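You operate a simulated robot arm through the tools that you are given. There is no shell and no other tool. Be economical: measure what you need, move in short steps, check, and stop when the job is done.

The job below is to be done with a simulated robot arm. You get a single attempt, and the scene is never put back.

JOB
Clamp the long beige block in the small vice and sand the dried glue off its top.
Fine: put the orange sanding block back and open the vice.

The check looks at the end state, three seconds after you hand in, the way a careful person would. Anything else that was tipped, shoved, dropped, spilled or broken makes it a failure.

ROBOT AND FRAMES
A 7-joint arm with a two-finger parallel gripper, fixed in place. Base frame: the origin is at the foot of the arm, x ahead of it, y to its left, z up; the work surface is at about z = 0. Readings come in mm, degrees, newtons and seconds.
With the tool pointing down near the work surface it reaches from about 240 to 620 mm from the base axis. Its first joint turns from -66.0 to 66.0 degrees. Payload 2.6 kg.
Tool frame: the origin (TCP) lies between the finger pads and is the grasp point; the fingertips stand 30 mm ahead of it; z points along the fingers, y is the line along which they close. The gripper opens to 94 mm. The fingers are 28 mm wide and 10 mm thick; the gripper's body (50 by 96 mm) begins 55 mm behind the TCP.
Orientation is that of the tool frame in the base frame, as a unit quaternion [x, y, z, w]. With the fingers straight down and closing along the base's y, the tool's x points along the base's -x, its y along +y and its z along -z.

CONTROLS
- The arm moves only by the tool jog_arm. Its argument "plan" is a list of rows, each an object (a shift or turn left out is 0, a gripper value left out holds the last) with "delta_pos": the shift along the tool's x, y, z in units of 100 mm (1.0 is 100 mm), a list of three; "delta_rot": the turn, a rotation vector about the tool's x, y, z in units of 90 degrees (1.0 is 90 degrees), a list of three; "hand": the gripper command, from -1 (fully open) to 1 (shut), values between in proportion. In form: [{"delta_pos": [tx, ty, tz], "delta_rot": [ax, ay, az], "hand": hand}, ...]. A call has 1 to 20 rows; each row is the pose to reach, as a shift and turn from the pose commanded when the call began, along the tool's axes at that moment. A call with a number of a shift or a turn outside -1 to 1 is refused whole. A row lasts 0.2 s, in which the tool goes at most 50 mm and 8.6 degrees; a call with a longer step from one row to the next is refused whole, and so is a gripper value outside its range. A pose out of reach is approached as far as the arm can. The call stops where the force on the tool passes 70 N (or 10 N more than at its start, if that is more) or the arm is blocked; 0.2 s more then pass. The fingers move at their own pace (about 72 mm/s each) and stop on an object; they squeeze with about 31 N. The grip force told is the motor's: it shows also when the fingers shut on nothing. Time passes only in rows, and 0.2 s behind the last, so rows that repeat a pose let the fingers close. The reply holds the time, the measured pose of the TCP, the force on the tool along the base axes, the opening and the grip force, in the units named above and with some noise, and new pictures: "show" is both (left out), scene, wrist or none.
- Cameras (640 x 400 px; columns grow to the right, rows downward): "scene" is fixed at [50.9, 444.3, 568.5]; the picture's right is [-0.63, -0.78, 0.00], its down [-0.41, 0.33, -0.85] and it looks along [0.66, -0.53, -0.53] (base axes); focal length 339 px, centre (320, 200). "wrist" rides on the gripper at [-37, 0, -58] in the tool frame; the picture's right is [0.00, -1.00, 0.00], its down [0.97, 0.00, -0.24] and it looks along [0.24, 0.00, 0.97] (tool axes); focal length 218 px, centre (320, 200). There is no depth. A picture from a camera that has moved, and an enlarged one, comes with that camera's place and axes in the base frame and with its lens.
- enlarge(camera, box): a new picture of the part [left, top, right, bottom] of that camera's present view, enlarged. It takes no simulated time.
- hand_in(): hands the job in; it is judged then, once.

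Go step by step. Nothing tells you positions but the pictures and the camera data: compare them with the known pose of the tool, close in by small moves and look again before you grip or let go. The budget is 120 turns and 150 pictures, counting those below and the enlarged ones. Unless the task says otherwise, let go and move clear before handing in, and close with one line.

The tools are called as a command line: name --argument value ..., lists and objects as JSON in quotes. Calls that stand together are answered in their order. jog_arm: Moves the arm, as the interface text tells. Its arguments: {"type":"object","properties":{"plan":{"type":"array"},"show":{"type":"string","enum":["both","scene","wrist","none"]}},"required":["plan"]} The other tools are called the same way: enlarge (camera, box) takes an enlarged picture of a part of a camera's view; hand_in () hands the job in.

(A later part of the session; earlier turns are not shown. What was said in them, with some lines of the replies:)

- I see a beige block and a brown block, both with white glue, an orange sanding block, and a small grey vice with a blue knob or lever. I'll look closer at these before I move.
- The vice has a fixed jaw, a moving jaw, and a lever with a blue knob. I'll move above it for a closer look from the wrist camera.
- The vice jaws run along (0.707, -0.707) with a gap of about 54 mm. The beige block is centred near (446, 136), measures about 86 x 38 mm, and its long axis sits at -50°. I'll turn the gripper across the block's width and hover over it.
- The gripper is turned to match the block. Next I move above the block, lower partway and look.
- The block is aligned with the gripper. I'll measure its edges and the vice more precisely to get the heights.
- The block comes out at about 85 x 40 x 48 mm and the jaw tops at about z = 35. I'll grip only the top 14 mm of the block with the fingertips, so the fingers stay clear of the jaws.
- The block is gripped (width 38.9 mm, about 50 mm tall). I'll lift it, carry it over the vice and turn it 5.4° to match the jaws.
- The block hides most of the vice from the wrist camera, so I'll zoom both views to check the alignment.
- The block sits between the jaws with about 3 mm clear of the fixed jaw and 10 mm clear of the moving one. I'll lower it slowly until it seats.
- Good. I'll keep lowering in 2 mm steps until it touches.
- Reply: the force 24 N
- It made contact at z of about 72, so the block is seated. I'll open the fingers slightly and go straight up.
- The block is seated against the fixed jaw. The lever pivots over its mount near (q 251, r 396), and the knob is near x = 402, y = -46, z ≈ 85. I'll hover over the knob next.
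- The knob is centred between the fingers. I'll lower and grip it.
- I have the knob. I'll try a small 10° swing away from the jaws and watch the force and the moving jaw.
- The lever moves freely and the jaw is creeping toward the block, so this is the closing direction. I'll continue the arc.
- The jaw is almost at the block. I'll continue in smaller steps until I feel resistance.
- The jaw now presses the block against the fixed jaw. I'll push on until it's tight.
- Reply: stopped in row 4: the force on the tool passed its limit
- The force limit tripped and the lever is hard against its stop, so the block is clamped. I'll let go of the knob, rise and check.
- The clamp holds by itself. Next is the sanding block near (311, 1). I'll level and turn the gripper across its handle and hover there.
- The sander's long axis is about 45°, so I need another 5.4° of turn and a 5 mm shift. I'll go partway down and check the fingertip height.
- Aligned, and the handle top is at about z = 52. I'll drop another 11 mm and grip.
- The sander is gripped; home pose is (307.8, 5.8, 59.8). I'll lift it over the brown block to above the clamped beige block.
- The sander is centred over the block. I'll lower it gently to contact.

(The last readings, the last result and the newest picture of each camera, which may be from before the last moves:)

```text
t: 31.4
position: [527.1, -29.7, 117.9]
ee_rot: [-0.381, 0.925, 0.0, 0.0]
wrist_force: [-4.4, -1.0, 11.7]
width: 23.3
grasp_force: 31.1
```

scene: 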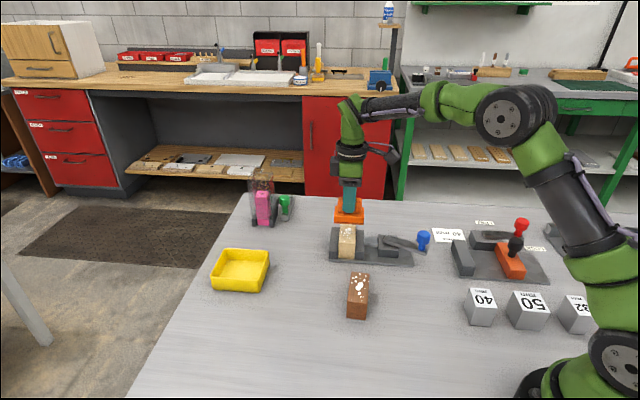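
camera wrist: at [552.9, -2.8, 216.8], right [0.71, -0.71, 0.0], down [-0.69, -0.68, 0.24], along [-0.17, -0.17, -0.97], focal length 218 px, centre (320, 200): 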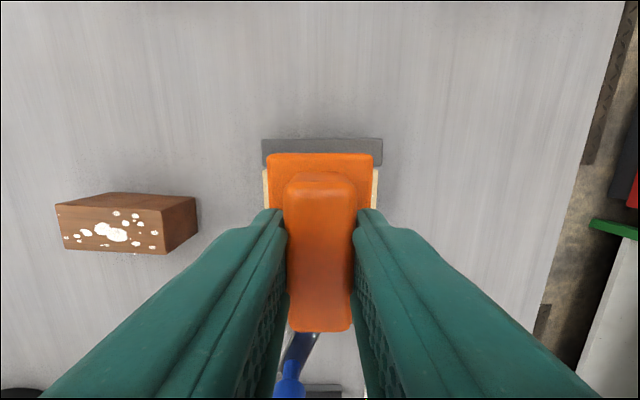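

Contact at about 12 N. I'll make strokes along the block's length with light pressure.

jog_arm --plan '[{"delta_pos": [0, 0.1, 0.005]}, {"delta_pos": [0, 0.2, 0.005]}, {"delta_pos": [0, 0.26, 0.005]}, {"delta_pos": [0, 0.15, 0.005]}, {"delta_pos": [0, 0.0, 0.005]}, {"delta_pos": [0, -0.15, 0.005]}, {"delta_pos": [0, -0.26, 0.005]}, {"delta_pos": [0, -0.15, 0.005]}, {"delta_pos": [0, 0, 0.005]}, {"delta_pos": [0, 0.15, 0.005]}, {"delta_pos": [0, 0.26, 0.005]}, {"delta_pos": [0, 0.15, 0.005]}, {"delta_pos": [0, 0, 0.005]}, {"delta_pos": [0, -0.15, 0.005]}, {"delta_pos": [0, -0.26, 0.005]}, {"delta_pos": [0, -0.15, 0.005]}, {"delta_pos": [0, 0, 0.005]}, {"delta_pos": [0, 0, 0.005]}]' --show "none"

enlarge --camera "scene" --box '[310, 170, 450, 290]'

```text
t: 35.2
position: [528.4, -31.4, 118.6]
ee_rot: [-0.381, 0.925, -0.001, 0.001]
wrist_force: [4.2, -6.4, 20.2]
width: 23.3
grasp_force: 30.9
```

```text
3.33 times, centred on (380, 230) of scene
camera zoom: at [50.8, 444.4, 568.5], right [-0.63, -0.78, 0.0], down [-0.41, 0.33, -0.85], along [0.66, -0.53, -0.53], focal length 1129 px, centre (120, 100)
```

zoom: 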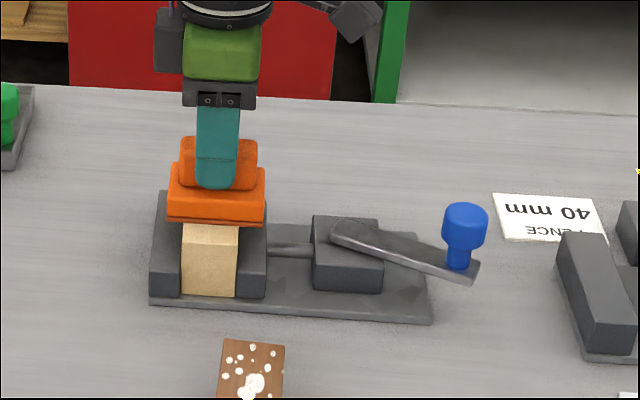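

Two full stroke pairs are done. I'll repeat them, then lift off to check the surface.

jog_arm --plan '[{"delta_pos": [0, 0.1, 0]}, {"delta_pos": [0, 0.2, 0]}, {"delta_pos": [0, 0.26, 0]}, {"delta_pos": [0, 0.15, 0]}, {"delta_pos": [0, 0.0, 0]}, {"delta_pos": [0, -0.15, 0]}, {"delta_pos": [0, -0.26, 0]}, {"delta_pos": [0, -0.15, 0]}, {"delta_pos": [0, 0, 0]}, {"delta_pos": [0, 0.15, 0]}, {"delta_pos": [0, 0.26, 0]}, {"delta_pos": [0, 0.15, 0]}, {"delta_pos": [0, 0, 0]}, {"delta_pos": [0, -0.15, 0]}, {"delta_pos": [0, -0.26, 0]}, {"delta_pos": [0, -0.15, 0]}, {"delta_pos": [0, 0, 0]}, {"delta_pos": [0, 0, -0.4]}, {"delta_pos": [0, -0.4, -0.6]}, {"delta_pos": [0, -0.8, -0.6]}]'

enlarge --camera "scene" --box '[310, 170, 450, 290]'

```text
t: 39.4
position: [582.3, -86.7, 176.8]
ee_rot: [-0.382, 0.924, 0.001, -0.002]
wrist_force: [0.9, 0.1, -1.3]
width: 23.7
grasp_force: 31.0
camera wrist: at [608.2, -59.8, 234.3], right [0.71, -0.71, 0.0], down [-0.69, -0.68, 0.24], along [-0.17, -0.17, -0.97], focal length 218 px, centre (320, 200)
```

scene: 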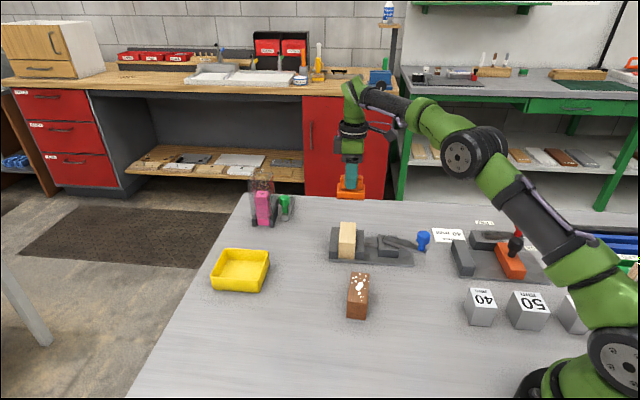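
wrist: 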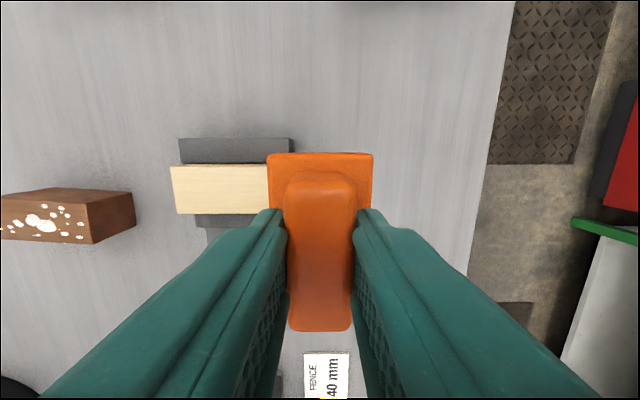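

```text
3.33 times, centred on (380, 230) of scene
camera zoom: at [50.9, 444.4, 568.5], right [-0.63, -0.78, 0.0], down [-0.41, 0.33, -0.85], along [0.66, -0.53, -0.53], focal length 1129 px, centre (120, 100)
```

zoom: 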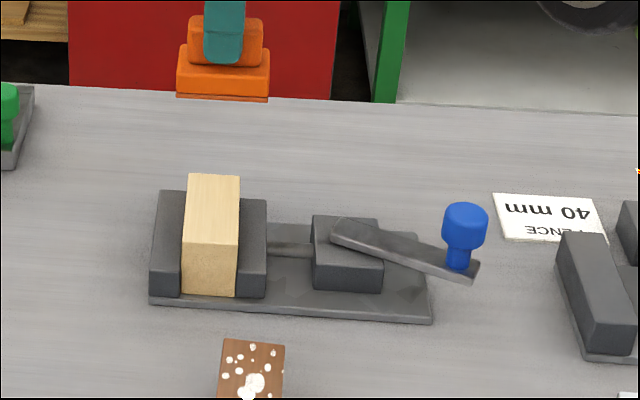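

The top looks clean. I'll zoom in to be sure before putting the sander back.

enlarge --camera "scene" --box '[335, 210, 375, 235]'

enlarge --camera "wrist" --box '[150, 120, 310, 240]'

```text
16.00 times, centred on (355, 222) of scene
camera zoom: at [50.9, 444.4, 568.5], right [-0.63, -0.78, 0.0], down [-0.41, 0.33, -0.85], along [0.66, -0.53, -0.53], focal length 5419 px, centre (-240, -160)
```

zoom: 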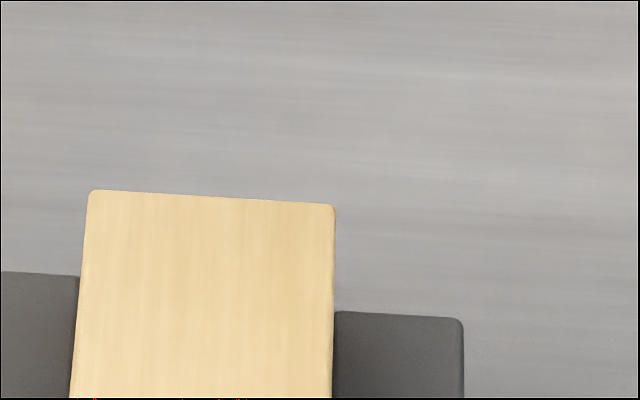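

```text
3.33 times, centred on (230, 180) of wrist
camera zoom: at [608.2, -59.8, 234.3], right [0.71, -0.71, 0.0], down [-0.69, -0.68, 0.24], along [-0.17, -0.17, -0.97], focal length 728 px, centre (620, 267)
```

zoom: 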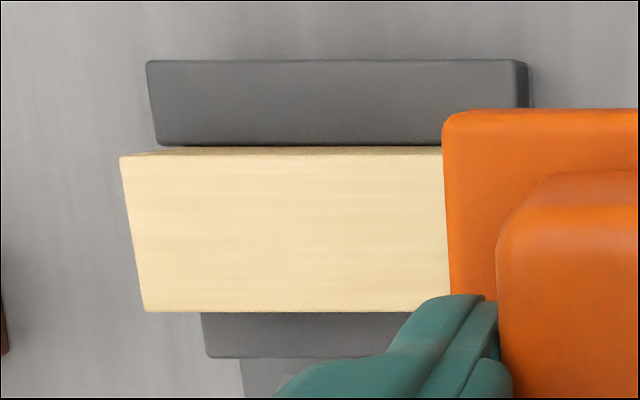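

It's fully clean. I'll carry the sander back to its home spot.

jog_arm --plan '[{"delta_pos": [0.14, 0.29, 0]}, {"delta_pos": [0.29, 0.58, 0]}, {"delta_pos": [0.43, 0.864, 0]}, {"delta_pos": [0.43, 0.864, 0]}]' --show "none"

jog_arm --plan '[{"delta_pos": [0.14, 0.29, 0]}, {"delta_pos": [0.29, 0.58, 0]}, {"delta_pos": [0.43, 0.864, 0]}, {"delta_pos": [0.43, 0.864, 0]}]' --show "none"

jog_arm --plan '[{"delta_pos": [0.14, 0.29, 0]}, {"delta_pos": [0.29, 0.58, 0]}, {"delta_pos": [0.43, 0.864, 0]}, {"delta_pos": [0.43, 0.864, 0]}, {"delta_pos": [0.43, 0.864, 0]}]' --show "none"

```text
t: 40.4
position: [491.9, -55.5, 177.2]
ee_rot: [-0.381, 0.925, 0.0, 0.0]
wrist_force: [0.1, 0.3, -0.5]
width: 23.0
grasp_force: 31.0
```

```text
t: 41.4
position: [399.5, -24.7, 175.6]
ee_rot: [-0.382, 0.924, 0.0, 0.0]
wrist_force: [0.2, -0.1, -0.7]
width: 23.4
grasp_force: 31.8
```

```text
t: 42.6
position: [307.3, 7.2, 176.9]
ee_rot: [-0.382, 0.924, 0.001, -0.001]
wrist_force: [-0.6, -0.2, -0.3]
width: 23.2
grasp_force: 30.7
```

jog_arm --plan '[{"delta_pos": [0, 0, 0.3]}, {"delta_pos": [0, 0, 0.6]}, {"delta_pos": [0, 0, 0.9]}, {"delta_pos": [0, 0, 1.0]}, {"delta_pos": [0, 0, 1.0]}]' --show "none"

jog_arm --plan '[{"delta_pos": [0, 0, 0.1]}, {"delta_pos": [0, 0, 0.14]}, {"delta_pos": [0, 0, 0.16]}, {"delta_pos": [0, 0, 0.16]}]' --show "none"

enlarge --camera "scene" --box '[360, 230, 460, 330]'

```text
t: 43.8
position: [308.6, 8.0, 78.0]
ee_rot: [-0.382, 0.924, 0.0, -0.001]
wrist_force: [0.1, -1.0, -1.4]
width: 23.3
grasp_force: 31.1
```

```text
t: 44.8
position: [310.3, 6.3, 60.1]
ee_rot: [-0.382, 0.924, 0.0, -0.002]
wrist_force: [0.6, 0.4, -1.2]
width: 23.4
grasp_force: 31.1
```

```text
4.00 times, centred on (410, 280) of scene
camera zoom: at [50.9, 444.3, 568.5], right [-0.63, -0.78, 0.0], down [-0.41, 0.33, -0.85], along [0.66, -0.53, -0.53], focal length 1355 px, centre (-40, -120)
```

zoom: 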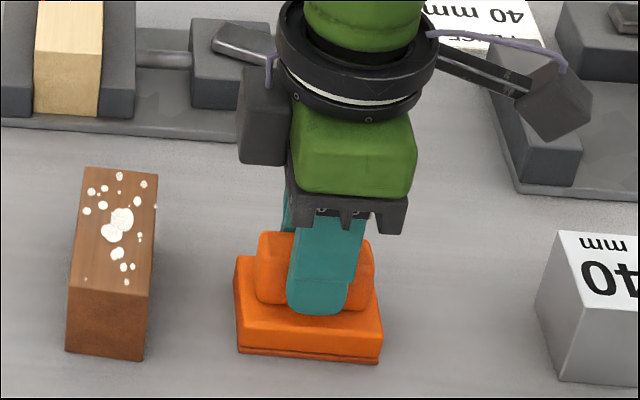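

The sander is about 2 mm off its original spot. I'll correct that, then touch down and release.

jog_arm --plan '[{"delta_pos": [0.022, 0, -0.01]}, {"delta_pos": [0.022, 0, -0.01]}, {"delta_pos": [0.022, 0, 0.01]}, {"delta_pos": [0.022, 0, 0.014]}, {"delta_pos": [0.022, 0, 0.014]}]' --show "none"

enlarge --camera "scene" --box '[360, 230, 460, 330]'

```text
t: 46.0
position: [307.5, 6.0, 60.7]
ee_rot: [-0.381, 0.925, 0.0, -0.001]
wrist_force: [-11.2, -0.7, 34.6]
width: 23.1
grasp_force: 31.2
```

```text
4.00 times, centred on (410, 280) of scene
camera zoom: at [50.8, 444.3, 568.5], right [-0.63, -0.78, 0.0], down [-0.41, 0.33, -0.85], along [0.66, -0.53, -0.53], focal length 1355 px, centre (-40, -120)
```

zoom: 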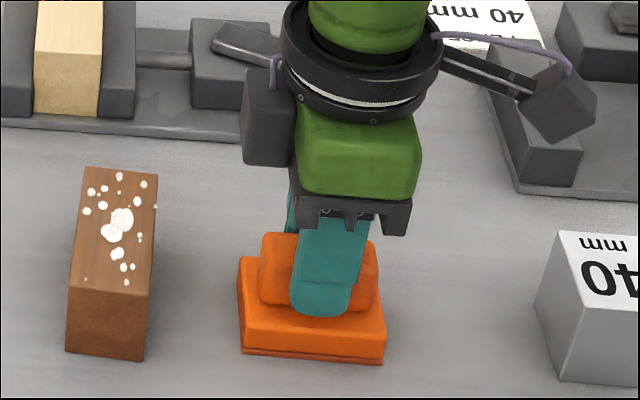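

It's back in place, matching the earlier picture. I'll ease off the pressure, release and rise.

jog_arm --plan '[{"delta_pos": [0, 0, -0.01]}, {"delta_pos": [0, 0, -0.01], "hand": -0.2}, {"delta_pos": [0, 0, -0.01], "hand": -0.2}, {"delta_pos": [0, 0, -0.01], "hand": -0.2}, {"delta_pos": [0, 0, -0.3]}, {"delta_pos": [0, 0, -0.7]}, {"delta_pos": [0, 0, -1.0]}, {"delta_pos": [0, 0, -1.0]}]' --show "scene"

enlarge --camera "scene" --box '[310, 200, 450, 320]'

```text
t: 47.8
position: [307.8, 3.9, 159.7]
ee_rot: [-0.381, 0.925, 0.001, 0.0]
wrist_force: [-0.7, 0.1, 0.0]
width: 56.4
grasp_force: 0.1
```

scene: 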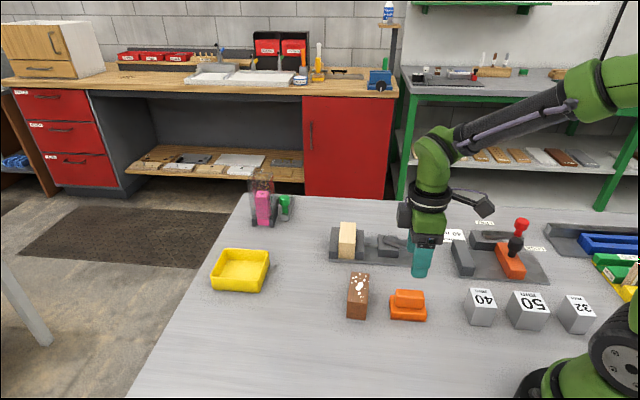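

```text
3.33 times, centred on (380, 260) of scene
camera zoom: at [50.9, 444.3, 568.5], right [-0.63, -0.78, 0.0], down [-0.41, 0.33, -0.85], along [0.66, -0.53, -0.53], focal length 1129 px, centre (120, 0)
```

zoom: 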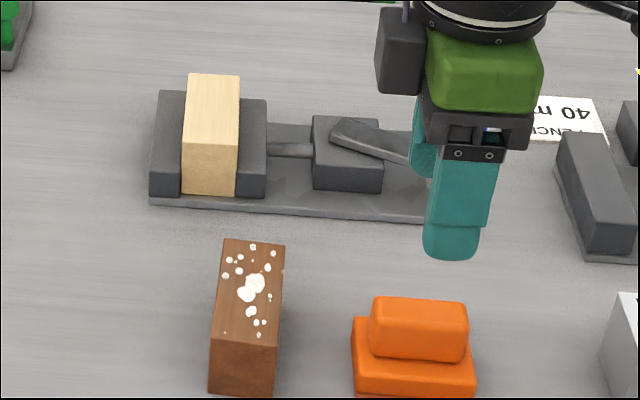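

The sander is back and the block is still clamped. I'll go to the knob near (383, -133) and line up with the lever.

jog_arm --plan '[{"delta_pos": [0.1, -0.38, 0]}, {"delta_pos": [0.2125, -0.752, 0]}, {"delta_pos": [0.2125, -0.752, 0]}]' --show "none"

jog_arm --plan '[{"delta_pos": [0.1, -0.38, 0], "delta_rot": [0, 0, 0.09]}, {"delta_pos": [0.2125, -0.752, 0], "delta_rot": [0, 0, 0.18]}, {"delta_pos": [0.2125, -0.752, 0], "delta_rot": [0, 0, 0.253]}, {"delta_pos": [0.2125, -0.752, 0], "delta_rot": [0, 0, 0.253]}]' --show "wrist"

```text
t: 48.6
position: [346.2, -64.3, 159.2]
ee_rot: [-0.382, 0.924, 0.001, -0.002]
wrist_force: [0.0, 0.1, 0.1]
width: 56.3
grasp_force: 0.1
```

```text
t: 49.6
position: [383.1, -132.6, 159.9]
ee_rot: [-0.191, 0.982, 0.0, -0.002]
wrist_force: [0.0, -0.6, 0.7]
width: 56.2
grasp_force: 0.2
camera wrist: at [417.2, -117.5, 216.9], right [0.37, -0.93, 0.0], down [-0.9, -0.36, 0.24], along [-0.22, -0.09, -0.97], focal length 218 px, centre (320, 200)
```

wrist: 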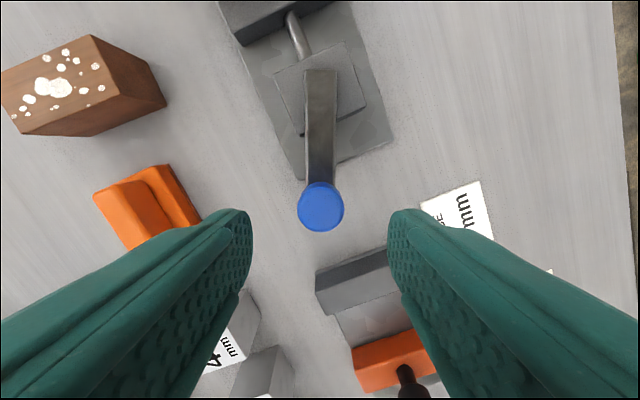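

It's lined up. I'll lower and grip the knob.

jog_arm --plan '[{"delta_pos": [0, 0, 0.3]}, {"delta_pos": [0, 0, 0.6]}, {"delta_pos": [0, 0, 0.73]}, {"delta_pos": [0, 0, 0.73]}, {"delta_pos": [0, 0, 0.73], "hand": 1}, {"delta_pos": [0, 0, 0.73], "hand": 1}, {"delta_pos": [0, 0, 0.73], "hand": 1}]' --show "none"

```text
t: 51.2
position: [383.3, -132.6, 86.6]
ee_rot: [-0.192, 0.981, -0.001, -0.002]
wrist_force: [0.6, -1.2, -6.2]
width: 29.7
grasp_force: 45.4
```

Now I'll swing the lever back toward open.

jog_arm --plan '[{"delta_pos": [-0.003, 0.069, 0], "delta_rot": [0, 0, 0.0556]}, {"delta_pos": [-0.012, 0.137, 0], "delta_rot": [0, 0, 0.1111]}, {"delta_pos": [-0.0306, 0.218, 0], "delta_rot": [0, 0, 0.1778]}, {"delta_pos": [-0.068, 0.321, 0], "delta_rot": [0, 0, 0.2667]}, {"delta_pos": [-0.12, 0.419, 0], "delta_rot": [0, 0, 0.3556]}, {"delta_pos": [-0.12, 0.419, 0], "delta_rot": [0, 0, 0.3556]}]' --show "none"

enlarge --camera "scene" --box '[310, 180, 450, 290]'

```text
t: 52.6
position: [378.9, -88.2, 85.0]
ee_rot: [0.088, 0.996, 0.0, -0.001]
wrist_force: [0.1, -2.4, -3.9]
width: 29.4
grasp_force: 44.0
```

```text
3.64 times, centred on (380, 235) of scene
camera zoom: at [51.0, 444.4, 568.5], right [-0.63, -0.78, 0.0], down [-0.41, 0.33, -0.85], along [0.66, -0.53, -0.53], focal length 1232 px, centre (102, 73)
```

zoom: 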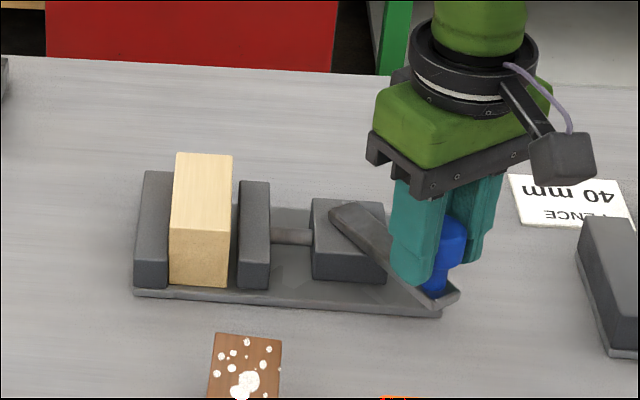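

The jaw is opening smoothly. I'll finish the remaining swing of about 34°.

jog_arm --plan '[{"delta_pos": [-0.0077, 0.11, 0], "delta_rot": [0, 0, 0.0889]}, {"delta_pos": [-0.0306, 0.218, 0], "delta_rot": [0, 0, 0.1778]}, {"delta_pos": [-0.068, 0.321, 0], "delta_rot": [0, 0, 0.2667]}, {"delta_pos": [-0.12, 0.419, 0], "delta_rot": [0, 0, 0.3556]}, {"delta_pos": [-0.135, 0.442, 0], "delta_rot": [0, 0, 0.3778]}, {"delta_pos": [-0.135, 0.442, 0], "delta_rot": [0, 0, 0.3778]}]' --show "none"

enlarge --camera "scene" --box '[310, 180, 450, 290]'

```text
t: 54.0
position: [401.6, -47.1, 85.4]
ee_rot: [0.375, 0.927, -0.001, 0.0]
wrist_force: [3.3, -6.2, -10.5]
width: 29.4
grasp_force: 45.1
```

```text
3.64 times, centred on (380, 235) of scene
camera zoom: at [51.0, 444.3, 568.5], right [-0.63, -0.78, 0.0], down [-0.41, 0.33, -0.85], along [0.66, -0.53, -0.53], focal length 1232 px, centre (102, 73)
```

zoom: 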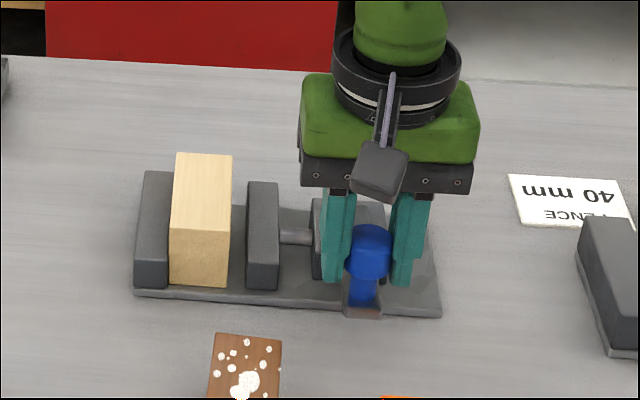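

The lever is almost back at its original open position. I'll nudge it the last 2 mm, then release and rise.

jog_arm --plan '[{"delta_pos": [0, 0.02, 0], "delta_rot": [0, 0, 0.012]}, {"delta_pos": [0, 0.02, 0], "delta_rot": [0, 0, 0.012]}, {"delta_pos": [0, 0.02, 0], "delta_rot": [0, 0, 0.012], "hand": -0.2}, {"delta_pos": [0, 0.02, 0], "delta_rot": [0, 0, 0.012], "hand": -0.2}, {"delta_pos": [0, 0.02, -0.3]}, {"delta_pos": [0, 0.02, -0.7]}, {"delta_pos": [0, 0.02, -1.0]}, {"delta_pos": [0, 0.02, -1.0]}]'

enlarge --camera "scene" --box '[310, 200, 450, 320]'

```text
t: 55.8
position: [402.9, -44.7, 186.4]
ee_rot: [0.373, 0.928, 0.0, -0.001]
wrist_force: [1.0, 0.1, 0.1]
width: 56.5
grasp_force: 0.0
camera wrist: at [428.4, -70.5, 244.7], right [-0.69, -0.72, 0.0], down [-0.7, 0.67, 0.24], along [-0.17, 0.17, -0.97], focal length 218 px, centre (320, 200)
```

scene: 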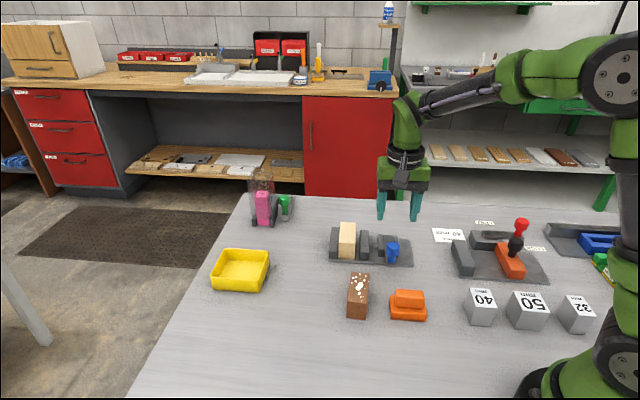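
wrist: 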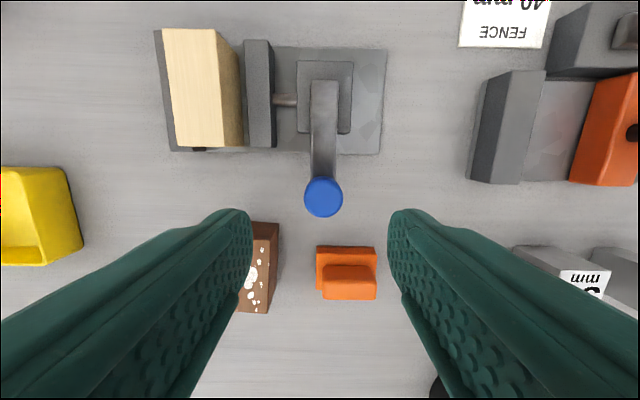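

```text
3.33 times, centred on (380, 260) of scene
camera zoom: at [50.9, 444.3, 568.5], right [-0.63, -0.78, 0.0], down [-0.41, 0.33, -0.85], along [0.66, -0.53, -0.53], focal length 1129 px, centre (120, 0)
```

zoom: 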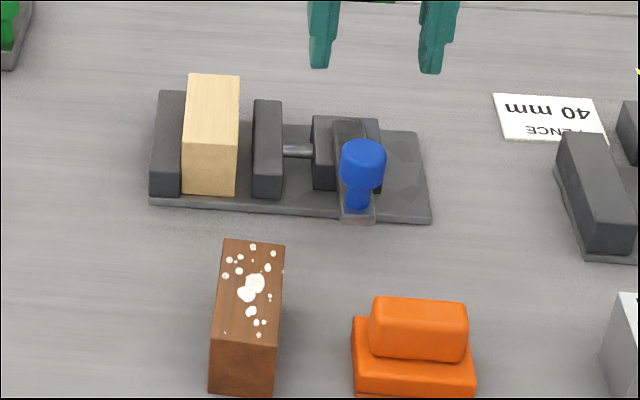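

The vice is open, the block's top is clean, the sander is back in its place and nothing else has moved. The gripper is clear, so I'm handing in.

hand_in

```text
The job is handed in.
```

I clamped the beige block in the small vice and sanded the glue off its top, then put the orange sanding block back and opened the vice; the block is still sitting loose between the open jaws.
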